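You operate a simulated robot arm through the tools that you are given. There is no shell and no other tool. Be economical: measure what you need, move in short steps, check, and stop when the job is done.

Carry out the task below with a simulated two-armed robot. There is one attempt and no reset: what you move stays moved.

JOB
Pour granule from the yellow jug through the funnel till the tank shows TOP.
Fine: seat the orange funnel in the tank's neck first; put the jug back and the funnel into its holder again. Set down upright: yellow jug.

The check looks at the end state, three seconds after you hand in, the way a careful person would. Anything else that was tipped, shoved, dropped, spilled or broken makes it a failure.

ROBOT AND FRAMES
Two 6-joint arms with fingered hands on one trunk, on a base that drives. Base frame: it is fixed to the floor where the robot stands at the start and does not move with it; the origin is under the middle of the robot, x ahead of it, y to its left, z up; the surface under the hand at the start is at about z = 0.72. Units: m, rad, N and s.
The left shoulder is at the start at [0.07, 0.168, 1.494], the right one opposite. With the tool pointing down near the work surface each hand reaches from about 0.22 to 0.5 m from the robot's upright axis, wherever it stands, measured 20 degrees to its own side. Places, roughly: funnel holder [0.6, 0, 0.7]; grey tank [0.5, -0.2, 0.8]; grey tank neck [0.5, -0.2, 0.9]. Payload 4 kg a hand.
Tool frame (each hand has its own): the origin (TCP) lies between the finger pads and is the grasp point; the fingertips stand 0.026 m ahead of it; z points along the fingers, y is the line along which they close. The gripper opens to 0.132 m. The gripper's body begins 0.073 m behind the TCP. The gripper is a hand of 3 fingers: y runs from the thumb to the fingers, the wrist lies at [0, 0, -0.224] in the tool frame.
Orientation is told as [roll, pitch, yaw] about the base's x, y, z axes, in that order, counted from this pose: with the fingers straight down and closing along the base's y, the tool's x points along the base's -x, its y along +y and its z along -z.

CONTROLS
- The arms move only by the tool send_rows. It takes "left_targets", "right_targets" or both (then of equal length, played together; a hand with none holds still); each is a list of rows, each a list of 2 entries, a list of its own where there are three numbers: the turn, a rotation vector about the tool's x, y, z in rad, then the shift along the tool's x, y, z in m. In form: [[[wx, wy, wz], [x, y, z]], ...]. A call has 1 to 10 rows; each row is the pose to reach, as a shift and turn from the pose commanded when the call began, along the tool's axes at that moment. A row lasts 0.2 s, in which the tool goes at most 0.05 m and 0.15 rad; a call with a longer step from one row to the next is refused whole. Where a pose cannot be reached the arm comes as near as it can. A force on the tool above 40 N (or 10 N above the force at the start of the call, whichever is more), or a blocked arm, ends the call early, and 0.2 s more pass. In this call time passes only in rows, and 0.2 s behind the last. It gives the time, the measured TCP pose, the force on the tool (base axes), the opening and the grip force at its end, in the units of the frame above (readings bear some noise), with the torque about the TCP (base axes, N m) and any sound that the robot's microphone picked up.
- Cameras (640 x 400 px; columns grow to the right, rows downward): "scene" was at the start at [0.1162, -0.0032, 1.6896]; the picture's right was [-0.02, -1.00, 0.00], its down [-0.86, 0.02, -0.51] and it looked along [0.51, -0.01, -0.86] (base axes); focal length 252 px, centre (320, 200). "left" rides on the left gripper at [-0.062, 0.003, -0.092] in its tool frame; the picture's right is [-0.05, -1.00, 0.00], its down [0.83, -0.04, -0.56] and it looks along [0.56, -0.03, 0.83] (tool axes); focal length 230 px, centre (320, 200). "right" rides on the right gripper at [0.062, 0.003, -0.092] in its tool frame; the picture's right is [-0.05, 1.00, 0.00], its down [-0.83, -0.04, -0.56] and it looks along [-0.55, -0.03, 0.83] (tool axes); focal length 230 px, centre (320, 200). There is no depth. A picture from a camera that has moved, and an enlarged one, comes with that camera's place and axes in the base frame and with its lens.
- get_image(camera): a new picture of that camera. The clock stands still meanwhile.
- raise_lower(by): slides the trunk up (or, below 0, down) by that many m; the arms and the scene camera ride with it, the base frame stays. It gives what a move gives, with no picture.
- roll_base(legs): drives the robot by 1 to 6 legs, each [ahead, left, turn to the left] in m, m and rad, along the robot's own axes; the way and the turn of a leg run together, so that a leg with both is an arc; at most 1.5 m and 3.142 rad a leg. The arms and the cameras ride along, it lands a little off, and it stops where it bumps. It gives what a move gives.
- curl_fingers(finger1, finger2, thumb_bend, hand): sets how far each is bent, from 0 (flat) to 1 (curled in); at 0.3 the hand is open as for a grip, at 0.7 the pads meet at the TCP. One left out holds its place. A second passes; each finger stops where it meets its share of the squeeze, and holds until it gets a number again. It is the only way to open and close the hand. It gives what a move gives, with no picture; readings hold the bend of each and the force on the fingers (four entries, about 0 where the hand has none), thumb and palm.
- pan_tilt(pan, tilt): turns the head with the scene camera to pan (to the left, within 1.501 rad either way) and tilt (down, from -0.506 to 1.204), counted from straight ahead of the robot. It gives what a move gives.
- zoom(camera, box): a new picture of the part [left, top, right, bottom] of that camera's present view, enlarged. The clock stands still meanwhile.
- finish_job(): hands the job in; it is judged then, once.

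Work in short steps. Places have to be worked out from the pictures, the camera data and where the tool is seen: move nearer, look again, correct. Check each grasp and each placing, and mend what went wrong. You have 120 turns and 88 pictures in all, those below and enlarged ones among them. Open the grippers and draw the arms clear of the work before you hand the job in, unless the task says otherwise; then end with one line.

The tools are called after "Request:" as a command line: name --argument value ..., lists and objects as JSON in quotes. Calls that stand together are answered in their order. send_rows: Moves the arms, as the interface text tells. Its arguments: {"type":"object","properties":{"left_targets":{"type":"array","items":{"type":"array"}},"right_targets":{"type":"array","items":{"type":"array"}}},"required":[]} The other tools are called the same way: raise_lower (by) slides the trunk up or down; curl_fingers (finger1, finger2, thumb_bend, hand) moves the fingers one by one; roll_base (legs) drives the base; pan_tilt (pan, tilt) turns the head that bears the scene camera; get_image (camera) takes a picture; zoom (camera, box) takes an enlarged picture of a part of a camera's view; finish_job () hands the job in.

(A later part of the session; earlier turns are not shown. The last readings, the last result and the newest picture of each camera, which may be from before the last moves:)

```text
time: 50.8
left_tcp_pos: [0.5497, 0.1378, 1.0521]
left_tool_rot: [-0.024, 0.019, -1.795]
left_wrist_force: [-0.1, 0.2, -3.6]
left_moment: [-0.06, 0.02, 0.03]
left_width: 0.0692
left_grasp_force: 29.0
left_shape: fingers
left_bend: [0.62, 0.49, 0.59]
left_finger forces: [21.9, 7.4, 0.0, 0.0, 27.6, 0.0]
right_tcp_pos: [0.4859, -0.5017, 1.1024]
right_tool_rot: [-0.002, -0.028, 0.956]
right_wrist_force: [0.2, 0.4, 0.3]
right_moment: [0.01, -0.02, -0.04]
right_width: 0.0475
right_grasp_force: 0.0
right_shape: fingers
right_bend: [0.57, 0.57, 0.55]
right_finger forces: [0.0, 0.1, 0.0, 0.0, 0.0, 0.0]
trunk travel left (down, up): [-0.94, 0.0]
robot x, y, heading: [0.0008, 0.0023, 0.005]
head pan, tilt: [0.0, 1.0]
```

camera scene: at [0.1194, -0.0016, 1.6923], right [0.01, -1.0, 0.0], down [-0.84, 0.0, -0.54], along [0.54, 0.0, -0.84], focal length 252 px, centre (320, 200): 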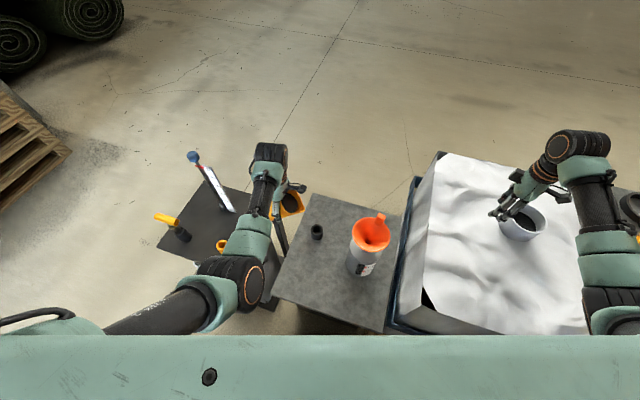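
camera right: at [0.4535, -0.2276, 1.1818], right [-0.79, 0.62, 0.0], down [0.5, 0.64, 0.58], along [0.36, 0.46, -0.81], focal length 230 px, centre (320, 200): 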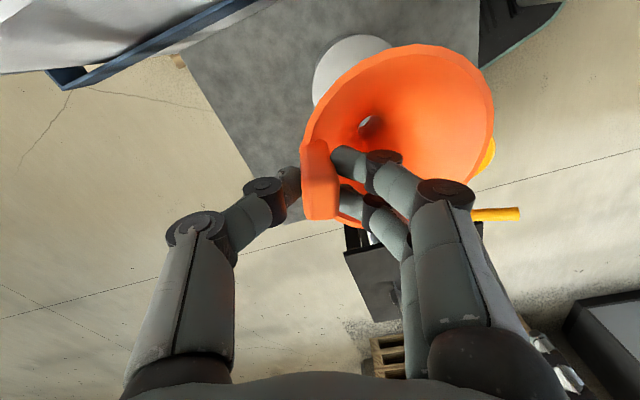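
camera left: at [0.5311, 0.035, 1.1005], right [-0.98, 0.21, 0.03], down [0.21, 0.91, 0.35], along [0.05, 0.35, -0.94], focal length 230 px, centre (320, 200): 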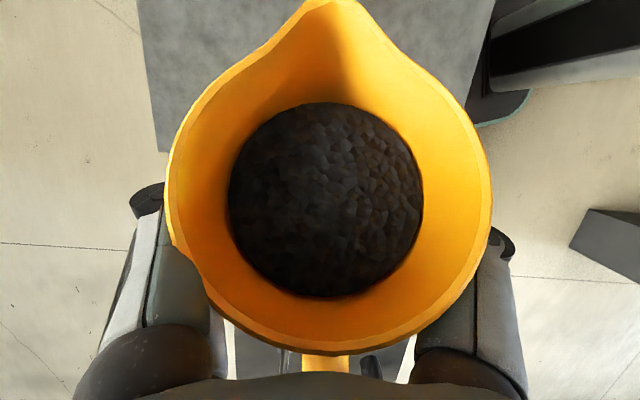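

Raising works. Now I drive the base back 7 cm and right 15 cm (jug stays clear of the funnel).

Request:
roll_base --legs '[[-0.07, 0, 0], [0, -0.15, 0]]'

Request:
get_image --camera "scene"

```text
time: 52.8
left_tcp_pos: [0.4806, -0.0115, 1.0555]
left_tool_rot: [-0.016, 0.017, -1.795]
left_wrist_force: [-0.9, 0.7, -3.3]
left_moment: [-0.05, -0.03, 0.0]
left_width: 0.0689
left_grasp_force: 28.4
left_shape: fingers
left_bend: [0.62, 0.49, 0.59]
left_finger forces: [21.7, 7.3, 0.0, 0.1, 27.5, 0.0]
right_tcp_pos: [0.4144, -0.6494, 1.1048]
right_tool_rot: [-0.003, -0.03, 0.958]
right_wrist_force: [-0.2, 0.5, -1.0]
right_moment: [-0.02, -0.01, 0.01]
right_width: 0.0472
right_grasp_force: 0.0
right_shape: fingers
right_bend: [0.57, 0.57, 0.55]
right_finger forces: [0.0, 0.0, 0.1, 0.0, 0.1, 0.1]
trunk travel left (down, up): [-0.94, 0.0]
robot x, y, heading: [-0.0665, -0.1486, 0.007]
head pan, tilt: [0.0, 1.0]
```

```text
33 pictures are left
camera scene: at [0.0477, -0.1473, 1.6925], right [0.01, -1.0, 0.0], down [-0.84, -0.01, -0.54], along [0.54, 0.0, -0.84], focal length 252 px, centre (320, 200)
```

scene: 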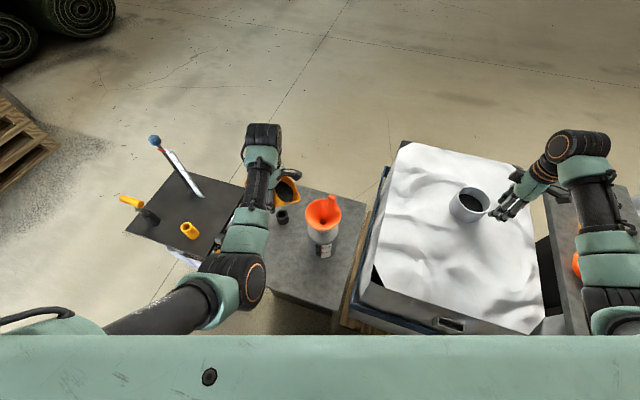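

Base moved cleanly. I shift the jug 15 cm to +y with the arm, then the base 20 cm further right, giving the arm room to swing inward.

Request:
send_rows --left_targets '[[[0, 0, 0], [0.037, -0.008, 0]], [[0, 0, 0], [0.073, -0.017, 0]], [[0, 0, 0], [0.11, -0.025, 0]], [[0, 0, 0], [0.146, -0.033, 0]]]'

Request:
roll_base --legs '[[0, -0.2, 0]]'

Request:
get_image --camera "scene"

```text
time: 53.8
left_tcp_pos: [0.4821, 0.137, 1.0574]
left_tool_rot: [-0.021, 0.016, -1.795]
left_wrist_force: [0.2, 0.7, -3.6]
left_moment: [-0.09, 0.0, 0.0]
left_width: 0.0688
left_grasp_force: 27.8
left_shape: fingers
left_bend: [0.62, 0.49, 0.59]
left_finger forces: [21.5, 7.3, 0.0, 0.0, 27.3, 0.1]
right_tcp_pos: [0.4178, -0.6502, 1.1033]
right_tool_rot: [-0.003, -0.029, 0.957]
right_wrist_force: [0.8, -0.1, 0.2]
right_moment: [-0.03, -0.01, 0.01]
right_width: 0.0474
right_grasp_force: 0.1
right_shape: fingers
right_bend: [0.57, 0.57, 0.55]
right_finger forces: [0.0, 0.0, 0.0, 0.1, 0.0, 0.0]
trunk travel left (down, up): [-0.94, 0.0]
robot x, y, heading: [-0.0714, -0.1516, 0.006]
head pan, tilt: [0.0, 1.0]
```

```text
time: 55.5
left_tcp_pos: [0.464, -0.0333, 1.0566]
left_tool_rot: [-0.021, 0.017, -1.778]
left_wrist_force: [-0.9, -0.1, -3.3]
left_moment: [-0.09, 0.03, -0.02]
left_width: 0.0688
left_grasp_force: 27.8
left_shape: fingers
left_bend: [0.62, 0.49, 0.6]
left_finger forces: [20.9, 7.6, 0.0, 0.0, 27.3, 0.0]
right_tcp_pos: [0.4109, -0.8236, 1.1029]
right_tool_rot: [-0.001, -0.031, 0.97]
right_wrist_force: [-0.6, 0.3, 0.7]
right_moment: [-0.01, -0.01, -0.01]
right_width: 0.0474
right_grasp_force: 0.2
right_shape: fingers
right_bend: [0.57, 0.57, 0.55]
right_finger forces: [0.0, 0.0, 0.0, 0.0, 0.0, 0.0]
trunk travel left (down, up): [-0.94, 0.0]
robot x, y, heading: [-0.0808, -0.3288, 0.021]
head pan, tilt: [0.0, 1.0]
stopped in leg 1: the robot was blocked; the commanded pose is now the measured one
```

```text
32 pictures are left
camera scene: at [0.0354, -0.3277, 1.6923], right [0.02, -1.0, 0.0], down [-0.84, -0.02, -0.54], along [0.54, 0.01, -0.84], focal length 252 px, centre (320, 200)
```

scene: 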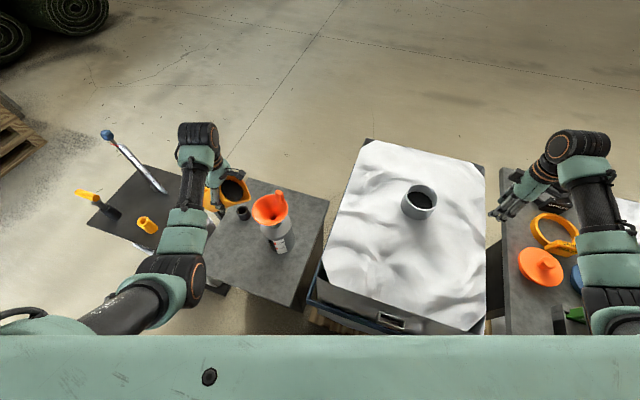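

The base touched the bench at y≈−0.33; nothing seems disturbed. I back off 1.5 cm from it and then check the funnel and jug closely.

Request:
roll_base --legs '[[0, 0.015, 0]]'

Request:
zoom --camera "scene" --box '[190, 170, 310, 270]'

```text
time: 56.3
left_tcp_pos: [0.462, -0.0228, 1.058]
left_tool_rot: [-0.02, 0.021, -1.778]
left_wrist_force: [-0.3, -0.3, -3.8]
left_moment: [-0.05, -0.01, -0.01]
left_width: 0.0689
left_grasp_force: 27.4
left_shape: fingers
left_bend: [0.62, 0.49, 0.6]
left_finger forces: [20.9, 7.7, 0.0, 0.0, 27.2, 0.0]
right_tcp_pos: [0.4098, -0.8114, 1.1003]
right_tool_rot: [0.0, -0.035, 0.973]
right_wrist_force: [0.6, -1.3, -0.5]
right_moment: [0.06, -0.02, -0.04]
right_width: 0.0473
right_grasp_force: 0.1
right_shape: fingers
right_bend: [0.57, 0.57, 0.55]
right_finger forces: [0.0, 0.1, 0.0, 0.0, 0.0, 0.1]
trunk travel left (down, up): [-0.94, 0.0]
robot x, y, heading: [-0.0876, -0.315, 0.02]
head pan, tilt: [0.0, 1.0]
```

```text
4.00 times, centred on (250, 220) of scene
camera zoom: at [0.0353, -0.3187, 1.6923], right [0.02, -1.0, 0.0], down [-0.84, -0.02, -0.54], along [0.54, 0.01, -0.84], focal length 1009 px, centre (600, 120)
```

zoom: 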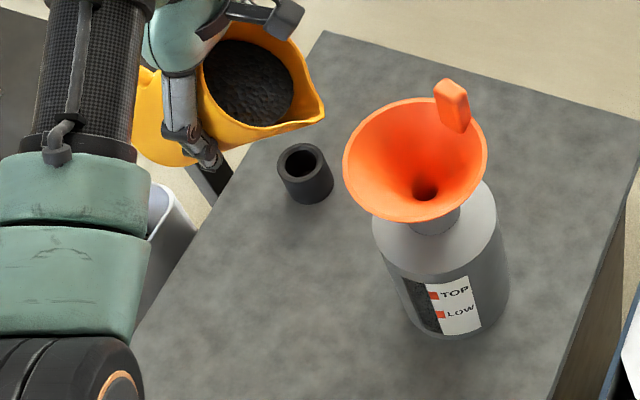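

Tip and funnel positions agree with prediction (tip ≈(0.448,-0.098), funnel centre (0.456,-0.157)). I bring the spout over the bowl at ~57° tilt.

Request:
send_rows --left_targets '[[[0, 0.05, 0], [-0.017, 0.007, 0]], [[0, 0.12, 0], [-0.034, 0.014, 0]], [[0, 0.2, 0], [-0.051, 0.02, 0]]]'

Request:
zoom --camera "scene" --box '[190, 170, 310, 270]'

```text
time: 57.1
left_tcp_pos: [0.4736, -0.0759, 1.0556]
left_tool_rot: [-0.023, 0.22, -1.784]
left_wrist_force: [0.7, 0.6, -3.7]
left_moment: [-0.04, -0.01, 0.0]
left_width: 0.0691
left_grasp_force: 27.3
left_shape: fingers
left_bend: [0.62, 0.49, 0.6]
left_finger forces: [20.8, 7.7, 0.0, 0.0, 27.2, 0.0]
right_tcp_pos: [0.4099, -0.8094, 1.1011]
right_tool_rot: [-0.001, -0.03, 0.972]
right_wrist_force: [-0.3, -0.8, 0.5]
right_moment: [0.03, -0.03, -0.01]
right_width: 0.0473
right_grasp_force: 0.1
right_shape: fingers
right_bend: [0.57, 0.57, 0.55]
right_finger forces: [0.0, 0.1, 0.1, 0.0, 0.0, 0.0]
trunk travel left (down, up): [-0.94, 0.0]
robot x, y, heading: [-0.0862, -0.316, 0.02]
head pan, tilt: [0.0, 1.0]
```

```text
4.00 times, centred on (250, 220) of scene
camera zoom: at [0.0362, -0.3162, 1.6922], right [0.02, -1.0, 0.0], down [-0.84, -0.02, -0.54], along [0.54, 0.01, -0.84], focal length 1009 px, centre (600, 120)
```

zoom: 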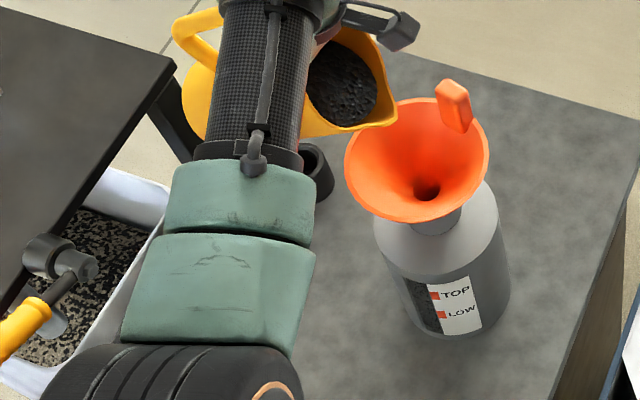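

Spout is over the bowl. I tilt on to ~69° keeping the lip in place and lowering slightly, then look.

Request:
send_rows --left_targets '[[[0, 0.07, 0], [-0.003, 0, 0.001]], [[0, 0.14, 0], [-0.0065, -0.001, 0.002]], [[0, 0.2, 0], [-0.0097, -0.001, 0.003]]]'

Request:
zoom --camera "scene" --box '[190, 170, 310, 270]'

```text
time: 57.9
left_tcp_pos: [0.4714, -0.0707, 1.0539]
left_tool_rot: [-0.021, 0.435, -1.78]
left_wrist_force: [-0.3, 0.0, -3.8]
left_moment: [-0.03, 0.03, 0.04]
left_width: 0.0686
left_grasp_force: 27.5
left_shape: fingers
left_bend: [0.62, 0.49, 0.6]
left_finger forces: [20.6, 7.9, 0.1, 0.0, 27.0, 0.1]
right_tcp_pos: [0.4111, -0.8075, 1.1019]
right_tool_rot: [0.0, -0.029, 0.973]
right_wrist_force: [-0.2, 0.3, -0.2]
right_moment: [-0.02, 0.01, 0.02]
right_width: 0.0474
right_grasp_force: 0.1
right_shape: fingers
right_bend: [0.57, 0.57, 0.55]
right_finger forces: [0.1, 0.0, 0.1, 0.0, 0.0, 0.0]
trunk travel left (down, up): [-0.94, 0.0]
robot x, y, heading: [-0.0805, -0.3142, 0.018]
head pan, tilt: [0.0, 1.0]
```

```text
4.00 times, centred on (250, 220) of scene
camera zoom: at [0.0364, -0.3126, 1.6922], right [0.02, -1.0, 0.0], down [-0.84, -0.02, -0.54], along [0.54, 0.01, -0.84], focal length 1009 px, centre (600, 120)
```

zoom: 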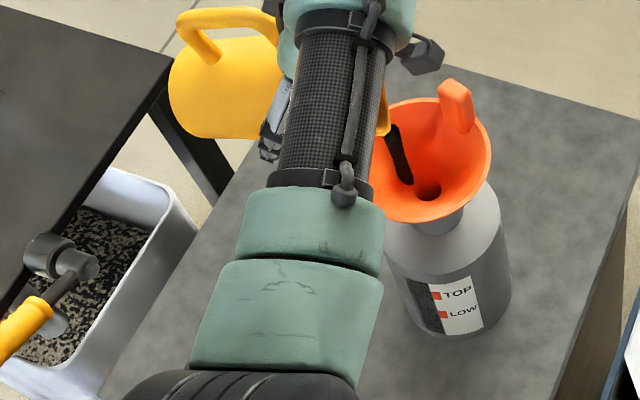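

Granule is streaming into the bowl. I nudge the lip 1 cm further over the centre and check the level window.

Request:
send_rows --left_targets '[[[0, 0, 0], [-0.005, 0, 0.002]], [[0, 0, 0], [-0.01, 0, 0.004]]]'

Request:
zoom --camera "scene" --box '[260, 190, 320, 260]'

```text
time: 58.5
left_tcp_pos: [0.4725, -0.0705, 1.0479]
left_tool_rot: [-0.018, 0.448, -1.773]
left_wrist_force: [0.5, 0.8, -3.3]
left_moment: [-0.03, 0.0, -0.01]
left_width: 0.0688
left_grasp_force: 27.5
left_shape: fingers
left_bend: [0.62, 0.49, 0.6]
left_finger forces: [20.6, 7.7, 0.0, 0.0, 27.2, 0.1]
right_tcp_pos: [0.4102, -0.8084, 1.1029]
right_tool_rot: [0.0, -0.03, 0.972]
right_wrist_force: [0.5, 0.1, -0.4]
right_moment: [0.01, 0.01, 0.01]
right_width: 0.0474
right_grasp_force: 0.2
right_shape: fingers
right_bend: [0.57, 0.57, 0.55]
right_finger forces: [0.0, 0.0, 0.0, 0.0, 0.1, 0.0]
trunk travel left (down, up): [-0.94, 0.0]
robot x, y, heading: [-0.0824, -0.3145, 0.02]
head pan, tilt: [0.0, 1.0]
```

```text
5.71 times, centred on (290, 225) of scene
camera zoom: at [0.0364, -0.3132, 1.6922], right [0.02, -1.0, 0.0], down [-0.84, -0.02, -0.54], along [0.54, 0.01, -0.84], focal length 1442 px, centre (491, 57)
```

zoom: 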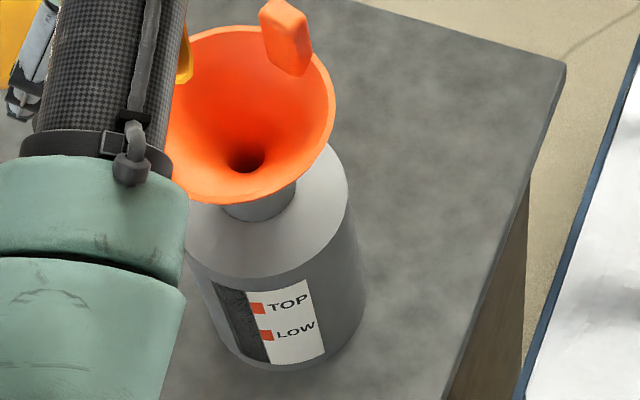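

The flow paused. I zoom on the window to read the level.

Request:
zoom --camera "scene" --box '[276, 235, 300, 258]'

```text
16.00 times, centred on (288, 246) of scene
camera zoom: at [0.0364, -0.3132, 1.6922], right [0.02, -1.0, 0.0], down [-0.84, -0.02, -0.54], along [0.54, 0.01, -0.84], focal length 4036 px, centre (832, -544)
```

zoom: 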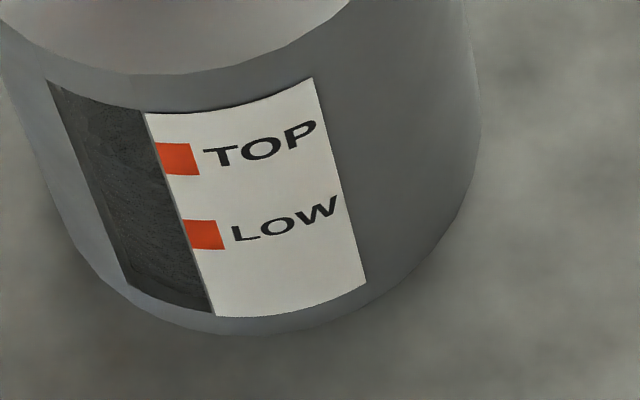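

The reading isn't clear yet. I turn the base 0.04 rad right to bring the spout ~2 cm further over the funnel before tilting more.

Request:
roll_base --legs '[[0, 0, -0.04]]'

Request:
zoom --camera "scene" --box '[200, 170, 320, 270]'

```text
time: 59.3
left_tcp_pos: [0.4818, -0.0912, 1.047]
left_tool_rot: [-0.019, 0.444, -1.813]
left_wrist_force: [0.0, 0.7, -3.6]
left_moment: [-0.06, 0.01, 0.02]
left_width: 0.0688
left_grasp_force: 27.5
left_shape: fingers
left_bend: [0.62, 0.49, 0.6]
left_finger forces: [20.6, 7.8, 0.0, 0.0, 27.2, 0.0]
right_tcp_pos: [0.3906, -0.8264, 1.1034]
right_tool_rot: [-0.001, -0.029, 0.934]
right_wrist_force: [-0.4, -0.5, -0.1]
right_moment: [0.01, 0.03, 0.0]
right_width: 0.0474
right_grasp_force: 0.1
right_shape: fingers
right_bend: [0.57, 0.57, 0.55]
right_finger forces: [0.1, 0.0, 0.1, 0.1, 0.1, 0.1]
trunk travel left (down, up): [-0.94, 0.0]
robot x, y, heading: [-0.081, -0.3156, -0.019]
head pan, tilt: [0.0, 1.0]
```

```text
4.00 times, centred on (260, 220) of scene
camera zoom: at [0.0371, -0.316, 1.6922], right [-0.02, -1.0, 0.0], down [-0.84, 0.02, -0.54], along [0.54, -0.01, -0.84], focal length 1009 px, centre (560, 120)
```

zoom: 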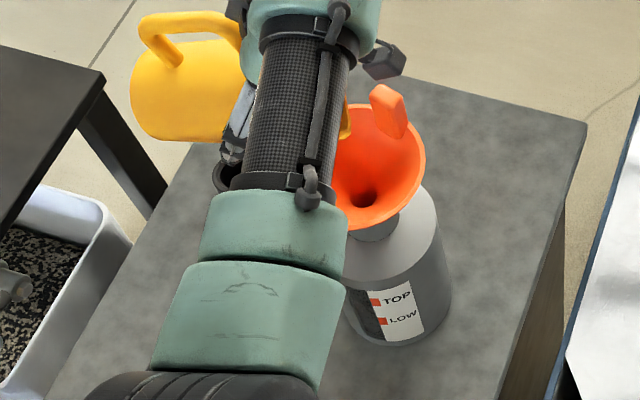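

Spout is over the bowl's middle. I tilt ~0.13 rad more about the TCP and look for the stream and level.

Request:
send_rows --left_targets '[[[0, 0.045, 0], [0, -0.003, 0]], [[0, 0.09, 0], [0, -0.006, 0]], [[0, 0.13, 0], [0, -0.008, 0]]]'

Request:
zoom --camera "scene" --box '[250, 180, 320, 260]'

```text
time: 60.3
left_tcp_pos: [0.4896, -0.0559, 1.0685]
left_tool_rot: [0.011, 0.64, -1.776]
left_wrist_force: [0.2, -0.6, -2.6]
left_moment: [-0.01, -0.02, 0.02]
left_width: 0.0687
left_grasp_force: 27.7
left_shape: fingers
left_bend: [0.62, 0.49, 0.6]
left_finger forces: [20.3, 7.6, 0.0, 0.0, 27.1, 0.0]
right_tcp_pos: [0.3907, -0.8274, 1.1013]
right_tool_rot: [0.0, -0.032, 0.934]
right_wrist_force: [1.5, 0.2, 0.2]
right_moment: [0.0, 0.01, -0.01]
right_width: 0.0476
right_grasp_force: 0.1
right_shape: fingers
right_bend: [0.57, 0.57, 0.55]
right_finger forces: [0.0, 0.0, 0.0, 0.1, 0.0, 0.0]
trunk travel left (down, up): [-0.94, 0.0]
robot x, y, heading: [-0.0817, -0.3155, -0.017]
head pan, tilt: [0.0, 1.0]
stopped in row 3 (left hand): the arm was blocked; the commanded pose is now the measured one
```

```text
5.00 times, centred on (285, 220) of scene
camera zoom: at [0.036, -0.3186, 1.6923], right [-0.02, -1.0, 0.0], down [-0.84, 0.02, -0.54], along [0.54, -0.01, -0.84], focal length 1261 px, centre (495, 100)
```

zoom: 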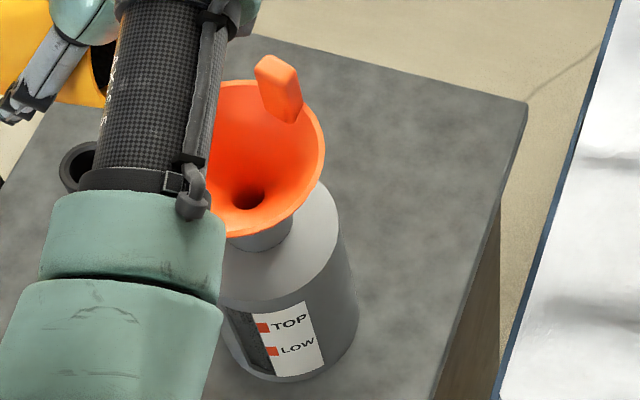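

The arm overshot: the lip is now near the bowl's edge. I tilt back at once to stop the flow.

Request:
send_rows --left_targets '[[[0, -0.15, 0], [-0.02, 0, 0.0]], [[0, -0.3, 0], [-0.03, 0, 0.0]]]'

Request:
get_image --camera "scene"

Request:
get_image --camera "left"

```text
time: 60.9
left_tcp_pos: [0.4866, -0.0821, 1.0499]
left_tool_rot: [0.01, 0.333, -1.779]
left_wrist_force: [-0.5, -0.5, -3.0]
left_moment: [-0.05, 0.0, -0.02]
left_width: 0.069
left_grasp_force: 27.6
left_shape: fingers
left_bend: [0.62, 0.49, 0.6]
left_finger forces: [20.2, 7.8, 0.0, 0.0, 27.0, 0.1]
right_tcp_pos: [0.39, -0.8259, 1.1022]
right_tool_rot: [0.001, -0.028, 0.932]
right_wrist_force: [-0.1, -0.5, -1.0]
right_moment: [0.0, 0.03, 0.03]
right_width: 0.0473
right_grasp_force: 0.1
right_shape: fingers
right_bend: [0.57, 0.57, 0.55]
right_finger forces: [0.1, 0.0, 0.1, 0.0, 0.0, 0.0]
trunk travel left (down, up): [-0.94, 0.0]
robot x, y, heading: [-0.0852, -0.3173, -0.014]
head pan, tilt: [0.0, 1.0]
```

```text
24 pictures are left
camera scene: at [0.0366, -0.3167, 1.6922], right [-0.02, -1.0, 0.0], down [-0.84, 0.02, -0.54], along [0.54, -0.01, -0.84], focal length 252 px, centre (320, 200)
```

scene: 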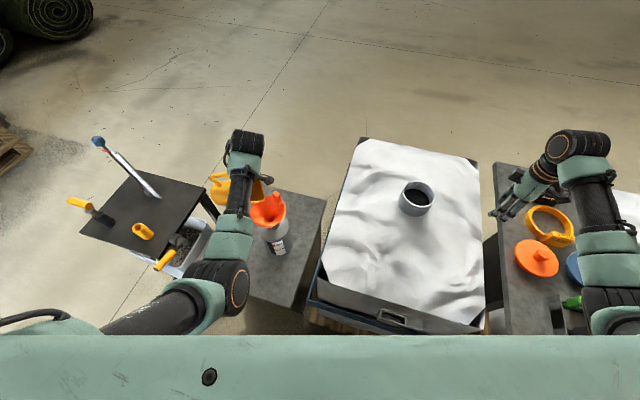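

```text
23 pictures are left
camera left: at [0.471, -0.1697, 1.1164], right [-0.99, 0.16, -0.03], down [0.08, 0.6, 0.8], along [0.15, 0.78, -0.61], focal length 230 px, centre (320, 200)
```

left: 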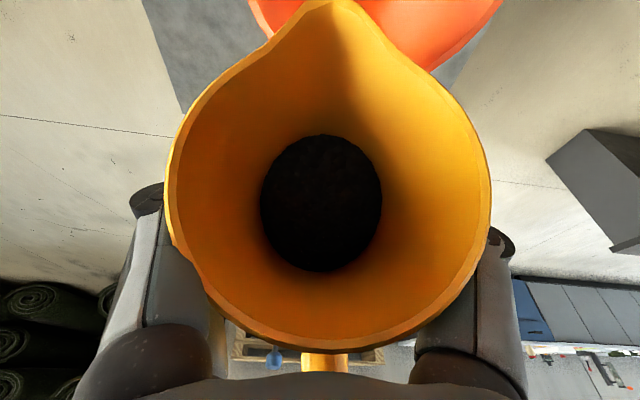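

The jug level has dropped a lot, and the lip is over the bowl. I check the tank window and the table for spills.

Request:
zoom --camera "scene" --box '[262, 225, 302, 262]'

```text
10.81 times, centred on (282, 244) of scene
camera zoom: at [0.0366, -0.3167, 1.6922], right [-0.02, -1.0, 0.0], down [-0.84, 0.02, -0.54], along [0.54, -0.01, -0.84], focal length 2727 px, centre (731, -270)
```

zoom: 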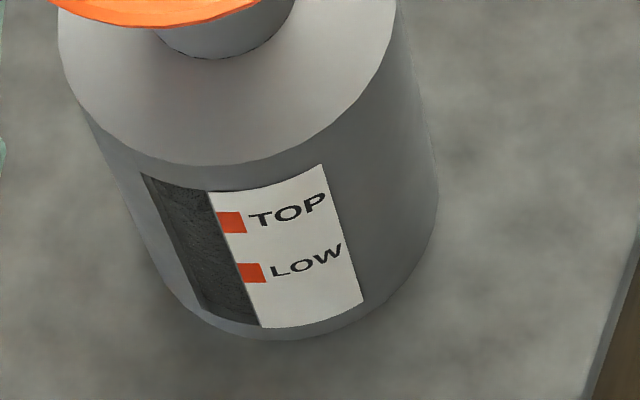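

I zoom tighter on the gauge strip.

Request:
zoom --camera "scene" --box '[269, 239, 283, 257]'

```text
16.00 times, centred on (276, 248) of scene
camera zoom: at [0.0366, -0.3167, 1.6922], right [-0.02, -1.0, 0.0], down [-0.84, 0.02, -0.54], along [0.54, -0.01, -0.84], focal length 4036 px, centre (1024, -568)
```

zoom: 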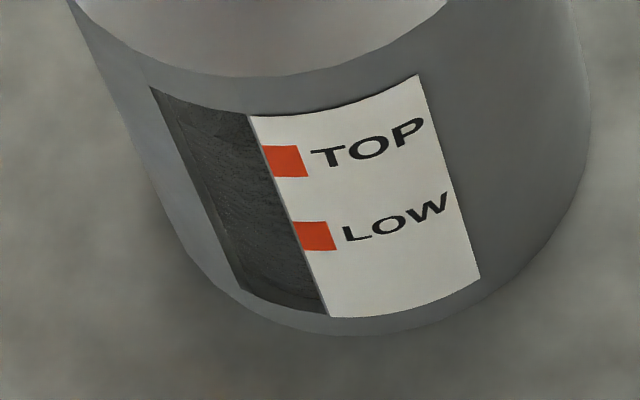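

Can't judge the gauge from here, so I'll view it with the right-hand camera. First I level the jug somewhat and drive the base 20 cm left.

Request:
send_rows --left_targets '[[[0, -0.13, 0], [0.01, 0, 0]], [[0, -0.26, 0], [0.02, 0, 0]], [[0, -0.39, 0], [0.03, 0, 0]], [[0, -0.5, 0], [0.04, 0, 0]]]'

Request:
roll_base --legs '[[0, 0.2, 0]]'

```text
time: 61.9
left_tcp_pos: [0.4938, -0.0444, 1.0618]
left_tool_rot: [0.011, -0.166, -1.785]
left_wrist_force: [-0.1, -0.8, -1.7]
left_moment: [-0.05, 0.03, -0.02]
left_width: 0.0692
left_grasp_force: 27.2
left_shape: fingers
left_bend: [0.62, 0.49, 0.6]
left_finger forces: [19.6, 8.0, 0.1, 0.0, 26.7, 0.0]
right_tcp_pos: [0.3912, -0.8266, 1.1038]
right_tool_rot: [0.0, -0.03, 0.931]
right_wrist_force: [-0.3, 0.7, -0.6]
right_moment: [-0.02, 0.0, 0.02]
right_width: 0.0476
right_grasp_force: 0.1
right_shape: fingers
right_bend: [0.57, 0.57, 0.55]
right_finger forces: [0.1, 0.0, 0.0, 0.0, 0.1, 0.1]
trunk travel left (down, up): [-0.94, 0.0]
robot x, y, heading: [-0.0834, -0.3128, -0.021]
head pan, tilt: [0.0, 1.0]
```

```text
time: 63.5
left_tcp_pos: [0.4981, 0.151, 1.0629]
left_tool_rot: [0.008, -0.16, -1.786]
left_wrist_force: [0.3, -0.1, -2.8]
left_moment: [0.0, 0.0, 0.04]
left_width: 0.069
left_grasp_force: 27.3
left_shape: fingers
left_bend: [0.62, 0.49, 0.6]
left_finger forces: [19.7, 7.9, 0.1, 0.1, 26.6, 0.0]
right_tcp_pos: [0.3932, -0.6303, 1.1002]
right_tool_rot: [0.001, -0.032, 0.933]
right_wrist_force: [0.4, -0.5, -0.5]
right_moment: [0.06, 0.02, -0.01]
right_width: 0.0474
right_grasp_force: 0.0
right_shape: fingers
right_bend: [0.57, 0.57, 0.55]
right_finger forces: [0.0, 0.0, 0.1, 0.0, 0.1, 0.0]
trunk travel left (down, up): [-0.94, 0.0]
robot x, y, heading: [-0.0793, -0.1104, -0.017]
head pan, tilt: [0.0, 1.0]
```

Now the right hand comes round with its camera to view the gauge from about 30 cm.

Request:
send_rows --right_targets '[[[0, 0, 0.035], [-0.024, 0.031, 0]], [[0, 0, 0.07], [-0.048, 0.062, 0.0]], [[0, 0, 0.11], [-0.073, 0.092, 0.01]], [[0, 0, 0.15], [-0.097, 0.123, 0.03]], [[0, 0, 0.19], [-0.121, 0.154, 0.05]], [[0, 0, 0.23], [-0.145, 0.185, 0.07]], [[0, 0, 0.27], [-0.169, 0.215, 0.09]], [[0, 0, 0.3], [-0.193, 0.246, 0.11]], [[0, 0, 0.33], [-0.2177, 0.277, 0.13]]]'

Request:
get_image --camera "right"

```text
time: 65.7
left_tcp_pos: [0.4972, 0.1548, 1.0615]
left_tool_rot: [0.008, -0.165, -1.786]
left_wrist_force: [0.2, 0.5, -2.9]
left_moment: [-0.03, 0.05, 0.03]
left_width: 0.0686
left_grasp_force: 27.4
left_shape: fingers
left_bend: [0.62, 0.49, 0.6]
left_finger forces: [19.5, 8.0, 0.0, 0.1, 26.8, 0.0]
right_tcp_pos: [0.3109, -0.3169, 0.9797]
right_tool_rot: [-0.052, -0.006, 0.608]
right_wrist_force: [1.2, 0.7, 0.0]
right_moment: [-0.01, -0.04, 0.0]
right_width: 0.0476
right_grasp_force: 0.3
right_shape: fingers
right_bend: [0.57, 0.57, 0.55]
right_finger forces: [0.0, 0.0, 0.0, 0.0, 0.1, 0.0]
trunk travel left (down, up): [-0.94, 0.0]
robot x, y, heading: [-0.076, -0.114, -0.019]
head pan, tilt: [0.0, 1.0]
stopped in row 9 (right hand): the arm was blocked; the commanded pose is now the measured one
```

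```text
20 pictures are left
camera right: at [0.256, -0.3453, 1.0715], right [-0.53, 0.85, -0.05], down [0.69, 0.46, 0.56], along [0.5, 0.26, -0.83], focal length 230 px, centre (320, 200)
```

right: 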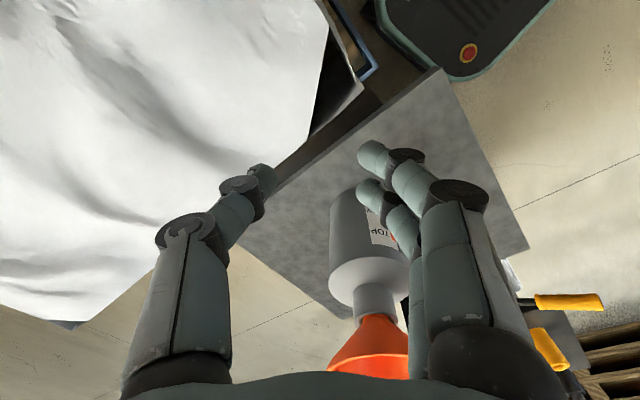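

The finger hides the gauge strip. I yaw the hand so that the label falls between the fingers.

Request:
send_rows --right_targets '[[[0, 0, -0.13], [0, -0.01, 0]], [[0, 0, -0.26], [0, -0.02, 0]], [[0, 0, -0.36], [0, -0.03, 0]]]'

Request:
zoom --camera "right" --box '[240, 140, 400, 300]'

```text
time: 66.5
left_tcp_pos: [0.497, 0.1545, 1.0625]
left_tool_rot: [0.011, -0.166, -1.785]
left_wrist_force: [-0.5, -0.4, -2.1]
left_moment: [-0.05, -0.03, 0.02]
left_width: 0.0687
left_grasp_force: 27.2
left_shape: fingers
left_bend: [0.62, 0.49, 0.6]
left_finger forces: [19.6, 8.0, 0.0, 0.0, 26.9, 0.1]
right_tcp_pos: [0.3292, -0.3377, 0.9817]
right_tool_rot: [-0.051, 0.01, 0.971]
right_wrist_force: [-0.2, -0.9, 1.1]
right_moment: [-0.03, 0.02, -0.01]
right_width: 0.0478
right_grasp_force: 0.2
right_shape: fingers
right_bend: [0.57, 0.57, 0.55]
right_finger forces: [0.0, 0.0, 0.1, 0.0, 0.1, 0.0]
trunk travel left (down, up): [-0.94, 0.0]
robot x, y, heading: [-0.0768, -0.1109, -0.022]
head pan, tilt: [0.0, 1.0]
```

```text
2.50 times, centred on (320, 220) of right
camera zoom: at [0.2882, -0.3838, 1.0742], right [-0.79, 0.61, -0.05], down [0.49, 0.68, 0.55], along [0.37, 0.41, -0.83], focal length 575 px, centre (320, 150)
```

zoom: 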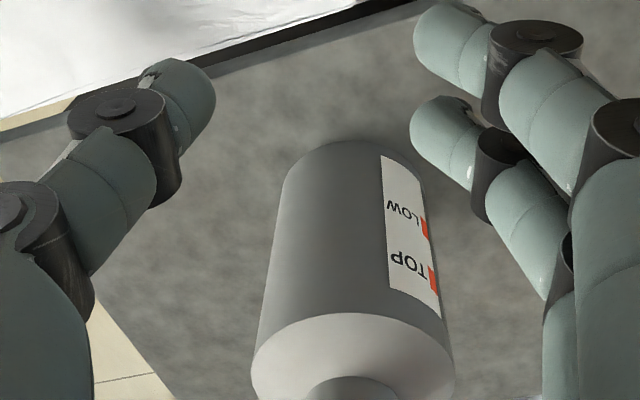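

The strip is round the corner; I drive the base 13 cm left so the camera views it more frontally.

Request:
roll_base --legs '[[0, 0.13, 0]]'

Request:
zoom --camera "right" --box '[240, 110, 400, 270]'

```text
time: 67.8
left_tcp_pos: [0.5003, 0.2815, 1.063]
left_tool_rot: [0.009, -0.162, -1.788]
left_wrist_force: [1.1, -0.7, -1.4]
left_moment: [0.0, -0.03, 0.01]
left_width: 0.0685
left_grasp_force: 26.9
left_shape: fingers
left_bend: [0.62, 0.49, 0.6]
left_finger forces: [19.6, 8.0, 0.1, 0.1, 26.9, 0.0]
right_tcp_pos: [0.331, -0.2102, 0.9821]
right_tool_rot: [-0.048, 0.008, 0.968]
right_wrist_force: [-0.1, -0.7, 0.0]
right_moment: [0.0, 0.02, -0.02]
right_width: 0.0476
right_grasp_force: 0.0
right_shape: fingers
right_bend: [0.57, 0.57, 0.55]
right_finger forces: [0.0, 0.0, 0.0, 0.1, 0.1, 0.1]
trunk travel left (down, up): [-0.94, 0.0]
robot x, y, heading: [-0.0759, 0.0155, -0.024]
head pan, tilt: [0.0, 1.0]
```

```text
2.50 times, centred on (320, 190) of right
camera zoom: at [0.2903, -0.2564, 1.0737], right [-0.79, 0.61, -0.05], down [0.49, 0.68, 0.55], along [0.37, 0.41, -0.83], focal length 575 px, centre (320, 225)
```

zoom: 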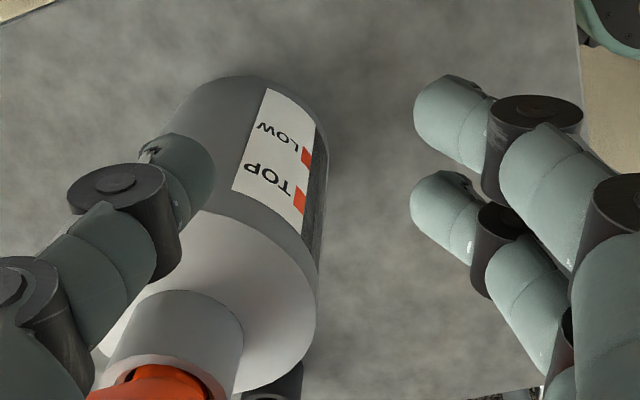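

The strip is now visible at an angle; I zoom on it.

Request:
zoom --camera "right" --box '[302, 162, 332, 198]'

```text
11.11 times, centred on (317, 180) of right
camera zoom: at [0.2903, -0.2564, 1.0737], right [-0.79, 0.61, -0.05], down [0.49, 0.68, 0.55], along [0.37, 0.41, -0.83], focal length 2556 px, centre (353, 422)
```

zoom: 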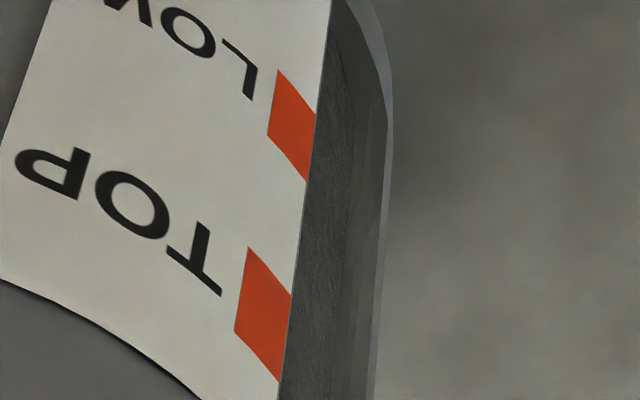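

From here the scene camera faces the strip frontally; I look through it.

Request:
zoom --camera "scene" --box '[330, 190, 430, 290]'

```text
4.00 times, centred on (380, 240) of scene
camera zoom: at [0.0424, 0.0081, 1.6923], right [-0.02, -1.0, 0.0], down [-0.84, 0.02, -0.54], along [0.54, -0.01, -0.84], focal length 1009 px, centre (80, 40)
```

zoom: 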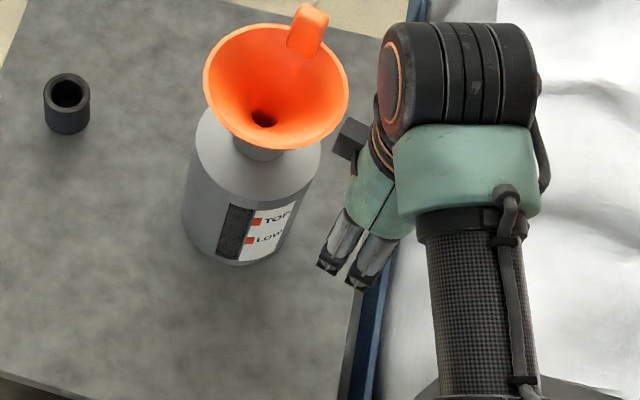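

No spill on the table. I zoom maximally on the strip from this frontal direction.

Request:
zoom --camera "scene" --box '[350, 238, 370, 258]'

```text
16.00 times, centred on (360, 248) of scene
camera zoom: at [0.0424, 0.0081, 1.6923], right [-0.02, -1.0, 0.0], down [-0.84, 0.02, -0.54], along [0.54, -0.01, -0.84], focal length 4036 px, centre (-320, -568)
```

zoom: 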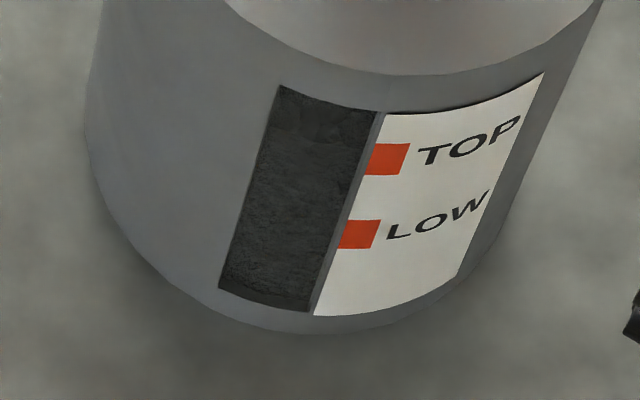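

I perceive texture up to about the TOP mark, but want certainty. I'll take a closer frontal look with the right camera: move the jug inward 10 cm, base 12 cm left.

Request:
send_rows --left_targets '[[[0, 0, 0], [-0.033, 0, 0]], [[0, 0, 0], [-0.066, 0, 0]], [[0, 0, 0], [-0.1, 0, 0]]]'

Request:
roll_base --legs '[[-0.06, 0.0, 0], [0, 0.12, 0]]'

Request:
send_rows --right_targets '[[[0, 0, 0.14], [0, 0, 0]], [[0, 0, 0.28], [0, 0, 0]], [[0, 0, 0.42], [0, 0, 0]], [[0, 0, 0.56], [0, 0, 0]], [[0, 0, 0.7], [0, 0, 0]], [[0, 0, 0.84], [0, 0, 0]], [[0, 0, 0.98], [0, 0, 0]], [[0, 0, 1.12], [0, 0, 0]], [[0, 0, 1.26], [0, 0, 0]], [[0, 0, 1.39], [0, 0, 0]]]'

Request:
get_image --camera "right"

```text
time: 68.5
left_tcp_pos: [0.4804, 0.1882, 1.0778]
left_tool_rot: [0.008, -0.165, -1.787]
left_wrist_force: [-0.1, -0.6, -2.8]
left_moment: [-0.05, 0.0, 0.02]
left_width: 0.0684
left_grasp_force: 26.6
left_shape: fingers
left_bend: [0.62, 0.49, 0.6]
left_finger forces: [19.3, 8.0, 0.0, 0.1, 26.8, 0.0]
right_tcp_pos: [0.3312, -0.2087, 0.9829]
right_tool_rot: [-0.05, 0.011, 0.969]
right_wrist_force: [-0.1, -0.2, 0.1]
right_moment: [0.01, 0.0, -0.02]
right_width: 0.0476
right_grasp_force: 0.0
right_shape: fingers
right_bend: [0.57, 0.57, 0.55]
right_finger forces: [0.0, 0.0, 0.0, 0.1, 0.1, 0.0]
trunk travel left (down, up): [-0.94, 0.0]
robot x, y, heading: [-0.0758, 0.0176, -0.019]
head pan, tilt: [0.0, 1.0]
```

```text
time: 70.3
left_tcp_pos: [0.4219, 0.3056, 1.0797]
left_tool_rot: [0.011, -0.162, -1.786]
left_wrist_force: [-0.4, -0.8, -2.4]
left_moment: [-0.01, -0.01, -0.02]
left_width: 0.0688
left_grasp_force: 27.0
left_shape: fingers
left_bend: [0.62, 0.49, 0.6]
left_finger forces: [19.3, 8.1, 0.0, 0.0, 26.7, 0.0]
right_tcp_pos: [0.2737, -0.091, 0.9827]
right_tool_rot: [-0.051, 0.01, 0.969]
right_wrist_force: [-0.9, -0.4, -0.2]
right_moment: [0.01, -0.01, 0.0]
right_width: 0.0475
right_grasp_force: 0.1
right_shape: fingers
right_bend: [0.57, 0.57, 0.55]
right_finger forces: [0.0, 0.1, 0.0, 0.0, 0.1, 0.0]
trunk travel left (down, up): [-0.94, 0.0]
robot x, y, heading: [-0.1319, 0.1353, -0.017]
head pan, tilt: [0.0, 1.0]
```

```text
time: 72.5
left_tcp_pos: [0.4246, 0.3089, 1.0784]
left_tool_rot: [0.011, -0.165, -1.786]
left_wrist_force: [0.1, -0.7, -3.2]
left_moment: [-0.04, -0.03, -0.05]
left_width: 0.0687
left_grasp_force: 26.9
left_shape: fingers
left_bend: [0.62, 0.49, 0.6]
left_finger forces: [19.3, 8.0, 0.1, 0.0, 26.7, 0.0]
right_tcp_pos: [0.2752, -0.0875, 0.9828]
right_tool_rot: [-0.019, -0.047, -0.424]
right_wrist_force: [0.0, -0.4, -0.1]
right_moment: [0.01, 0.02, -0.04]
right_width: 0.0473
right_grasp_force: 0.2
right_shape: fingers
right_bend: [0.57, 0.57, 0.55]
right_finger forces: [0.1, 0.0, 0.0, 0.1, 0.0, 0.0]
trunk travel left (down, up): [-0.94, 0.0]
robot x, y, heading: [-0.133, 0.1372, -0.018]
head pan, tilt: [0.0, 1.0]
```

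```text
14 pictures are left
camera right: at [0.2167, -0.056, 1.0708], right [0.46, 0.89, -0.02], down [0.72, -0.36, 0.59], along [0.52, -0.29, -0.8], focal length 230 px, centre (320, 200)
```

right: 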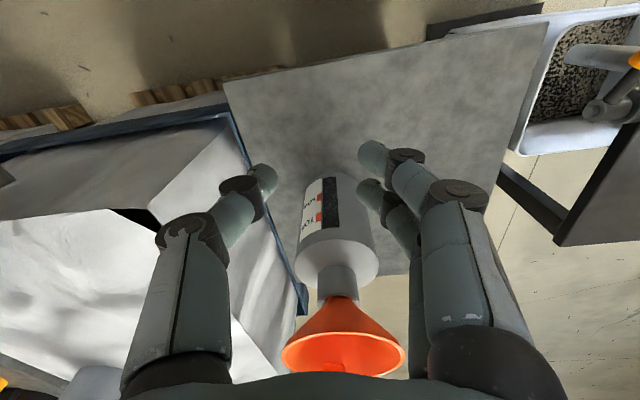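

Frontal now. I zoom hard on the strip.

Request:
zoom --camera "right" --box '[300, 170, 350, 240]'

```text
5.71 times, centred on (325, 205) of right
camera zoom: at [0.2167, -0.056, 1.0708], right [0.46, 0.89, -0.02], down [0.72, -0.36, 0.59], along [0.52, -0.29, -0.8], focal length 1315 px, centre (291, 171)
```

zoom: 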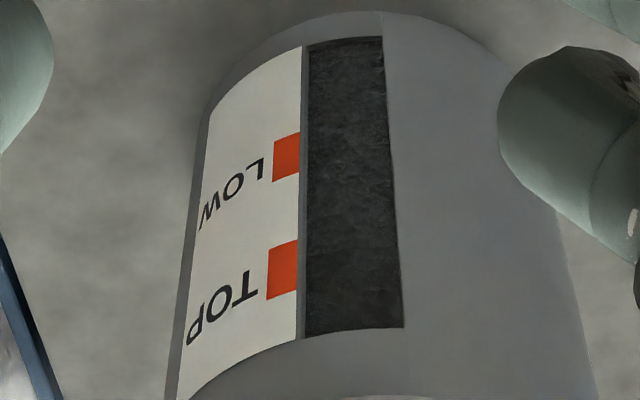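

I zoom on the TOP end of the strip.

Request:
zoom --camera "right" --box '[314, 206, 346, 234]'

```text
14.29 times, centred on (330, 220) of right
camera zoom: at [0.2167, -0.056, 1.0708], right [0.46, 0.89, -0.02], down [0.72, -0.36, 0.59], along [0.52, -0.29, -0.8], focal length 3287 px, centre (177, -86)
```

zoom: 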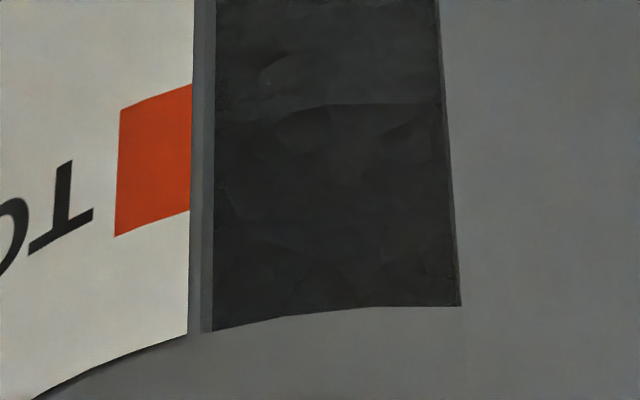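

A clear level line shows, lying within the TOP mark: the fill is at TOP, no more pouring. I pull the right arm outward and drive the base back to its starting place.

Request:
send_rows --right_targets '[[[0, 0, 0], [-0.0, -0.03, -0.03]], [[0, 0, 0], [-0.01, -0.06, -0.06]], [[0, 0, 0], [-0.03, -0.1, -0.08]], [[0, 0, 0], [-0.05, -0.14, -0.09]], [[0, 0, 0], [-0.07, -0.18, -0.1]], [[0, 0, 0], [-0.09, -0.22, -0.1]]]'

Request:
roll_base --legs '[[0, -0.137, 0.022], [0.132, 0, 0]]'

```text
time: 74.0
left_tcp_pos: [0.4233, 0.3078, 1.0787]
left_tool_rot: [0.011, -0.166, -1.785]
left_wrist_force: [0.0, -0.8, -3.4]
left_moment: [-0.05, 0.0, 0.0]
left_width: 0.0689
left_grasp_force: 27.1
left_shape: fingers
left_bend: [0.62, 0.49, 0.6]
left_finger forces: [19.3, 8.0, 0.1, 0.0, 26.7, 0.0]
right_tcp_pos: [0.2638, -0.323, 1.0899]
right_tool_rot: [-0.016, -0.049, -0.42]
right_wrist_force: [0.2, -0.2, -0.8]
right_moment: [-0.02, 0.01, -0.01]
right_width: 0.0479
right_grasp_force: 0.1
right_shape: fingers
right_bend: [0.57, 0.57, 0.55]
right_finger forces: [0.0, 0.0, 0.0, 0.1, 0.1, 0.1]
trunk travel left (down, up): [-0.94, 0.0]
robot x, y, heading: [-0.1312, 0.1361, -0.021]
head pan, tilt: [0.0, 1.0]
```

```text
time: 76.2
left_tcp_pos: [0.5469, 0.185, 1.081]
left_tool_rot: [0.012, -0.165, -1.765]
left_wrist_force: [0.5, 0.0, -2.2]
left_moment: [-0.08, -0.02, -0.01]
left_width: 0.0687
left_grasp_force: 27.1
left_shape: fingers
left_bend: [0.62, 0.49, 0.6]
left_finger forces: [19.4, 8.0, 0.1, 0.1, 26.7, 0.0]
right_tcp_pos: [0.4006, -0.4483, 1.0914]
right_tool_rot: [-0.018, -0.048, -0.398]
right_wrist_force: [-0.1, 0.8, -0.3]
right_moment: [-0.01, -0.01, 0.01]
right_width: 0.0477
right_grasp_force: 0.1
right_shape: fingers
right_bend: [0.57, 0.57, 0.55]
right_finger forces: [0.0, 0.0, 0.2, 0.0, 0.0, 0.0]
trunk travel left (down, up): [-0.94, 0.0]
robot x, y, heading: [-0.0022, 0.0012, 0.004]
head pan, tilt: [0.0, 1.0]
```

Base is home. I level the jug while bringing it over toward its spot at a safe height.

Request:
send_rows --left_targets '[[[0, -0.122, 0], [-0.018, -0.009, 0.023]], [[0, -0.244, 0], [-0.035, -0.019, 0.046]], [[0, -0.366, 0], [-0.053, -0.028, 0.07]], [[0, -0.489, 0], [-0.07, -0.038, 0.093]], [[0, -0.611, 0], [-0.088, -0.047, 0.116]]]'

```text
time: 77.3
left_tcp_pos: [0.4843, 0.091, 0.9777]
left_tool_rot: [0.017, -0.777, -1.771]
left_wrist_force: [0.0, -1.3, -2.2]
left_moment: [0.01, -0.02, 0.01]
left_width: 0.0687
left_grasp_force: 26.5
left_shape: fingers
left_bend: [0.62, 0.49, 0.6]
left_finger forces: [18.7, 8.0, 0.0, 0.1, 26.4, 0.1]
right_tcp_pos: [0.4026, -0.4464, 1.0903]
right_tool_rot: [-0.018, -0.047, -0.398]
right_wrist_force: [0.1, -0.4, -0.7]
right_moment: [-0.03, -0.01, 0.0]
right_width: 0.0478
right_grasp_force: 0.0
right_shape: fingers
right_bend: [0.57, 0.57, 0.55]
right_finger forces: [0.0, 0.0, 0.0, 0.0, 0.0, 0.0]
trunk travel left (down, up): [-0.94, 0.0]
robot x, y, heading: [-0.0028, 0.0058, 0.002]
head pan, tilt: [0.0, 1.0]
```

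I correct yaw/roll to the original grasp attitude and go to 5 cm above the jug's original place.

Request:
send_rows --left_targets '[[[0.03, 0, 0.025], [0.004, -0.019, 0.029]], [[0.06, 0, 0.05], [0.008, -0.038, 0.058]], [[0.09, 0, 0.075], [0.0125, -0.057, 0.087]], [[0.118, 0, 0.101], [0.0166, -0.077, 0.116]], [[0.118, 0, 0.101], [0.0208, -0.0957, 0.145]]]'

Request:
zoom --camera "scene" --box '[250, 180, 410, 310]'

```text
time: 78.5
left_tcp_pos: [0.3738, 0.0214, 0.859]
left_tool_rot: [-0.002, -0.776, -1.914]
left_wrist_force: [-0.4, -0.1, -2.5]
left_moment: [-0.01, 0.0, -0.01]
left_width: 0.0686
left_grasp_force: 26.2
left_shape: fingers
left_bend: [0.62, 0.49, 0.6]
left_finger forces: [18.5, 8.0, 0.1, 0.0, 26.1, 0.1]
right_tcp_pos: [0.4013, -0.4476, 1.0902]
right_tool_rot: [-0.019, -0.048, -0.398]
right_wrist_force: [-0.2, -0.4, -0.3]
right_moment: [-0.06, 0.02, 0.0]
right_width: 0.0477
right_grasp_force: 0.2
right_shape: fingers
right_bend: [0.57, 0.57, 0.55]
right_finger forces: [0.0, 0.0, 0.1, 0.0, 0.0, 0.0]
trunk travel left (down, up): [-0.94, 0.0]
robot x, y, heading: [-0.0044, -0.0018, 0.004]
head pan, tilt: [0.0, 1.0]
```

```text
3.08 times, centred on (330, 245) of scene
camera zoom: at [0.1145, -0.0005, 1.6924], right [0.0, -1.0, 0.0], down [-0.84, 0.0, -0.54], along [0.54, 0.0, -0.84], focal length 776 px, centre (289, 62)
```

zoom: 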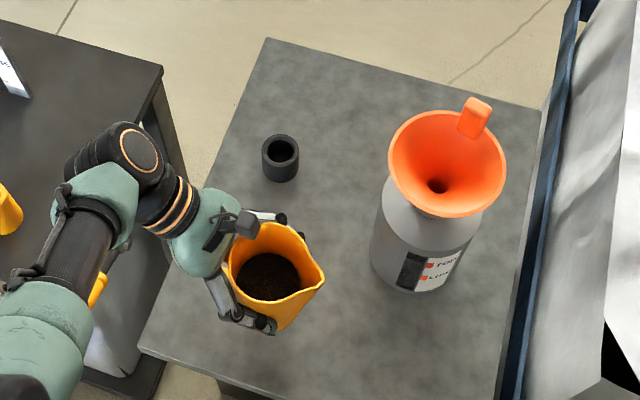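

Clean table, jug level. I lower it to its original height in small steps.

Request:
send_rows --left_targets '[[[0, 0, 0], [0.012, 0, 0.01]], [[0, 0, 0], [0.022, 0, 0.02]], [[0, 0, 0], [0.029, 0, 0.027]], [[0, 0, 0], [0.034, 0, 0.032]], [[0, 0, 0], [0.0365, 0, 0.0345]]]'

```text
time: 79.8
left_tcp_pos: [0.3735, 0.0252, 0.811]
left_tool_rot: [-0.004, -0.776, -1.913]
left_wrist_force: [0.1, 0.7, -1.9]
left_moment: [0.01, 0.0, 0.02]
left_width: 0.0682
left_grasp_force: 25.8
left_shape: fingers
left_bend: [0.62, 0.49, 0.6]
left_finger forces: [18.3, 8.0, 0.0, 0.1, 26.0, 0.1]
left hand out of reach, approached as far as the arm can: row 5
right_tcp_pos: [0.4024, -0.447, 1.0908]
right_tool_rot: [-0.019, -0.048, -0.397]
right_wrist_force: [-0.1, 0.3, 0.3]
right_moment: [-0.01, -0.04, 0.0]
right_width: 0.0476
right_grasp_force: 0.1
right_shape: fingers
right_bend: [0.57, 0.57, 0.55]
right_finger forces: [0.0, 0.0, 0.0, 0.1, 0.0, 0.0]
trunk travel left (down, up): [-0.94, 0.0]
robot x, y, heading: [-0.003, -0.0015, 0.001]
head pan, tilt: [0.0, 1.0]
```

The weight is still carried and the arm is at its limit; I lower the last millimetres with the trunk.

Request:
raise_lower --by -0.004

```text
time: 80.3
left_tcp_pos: [0.3732, 0.0253, 0.8097]
left_tool_rot: [0.001, -0.779, -1.916]
left_wrist_force: [0.5, 4.3, 16.7]
left_moment: [-0.24, 0.18, 0.01]
left_width: 0.0682
left_grasp_force: 27.4
left_shape: fingers
left_bend: [0.63, 0.49, 0.6]
left_finger forces: [21.4, 7.6, 0.0, 0.0, 26.0, 0.2]
right_tcp_pos: [0.4011, -0.4468, 1.0886]
right_tool_rot: [-0.02, -0.049, -0.398]
right_wrist_force: [-0.5, 1.0, 0.0]
right_moment: [0.02, 0.02, 0.02]
right_width: 0.0477
right_grasp_force: 0.1
right_shape: fingers
right_bend: [0.57, 0.57, 0.55]
right_finger forces: [0.1, 0.0, 0.1, 0.0, 0.0, 0.1]
trunk travel left (down, up): [-0.936, 0.004]
robot x, y, heading: [-0.0057, 0.0026, 0.004]
head pan, tilt: [0.0, 1.0]
```

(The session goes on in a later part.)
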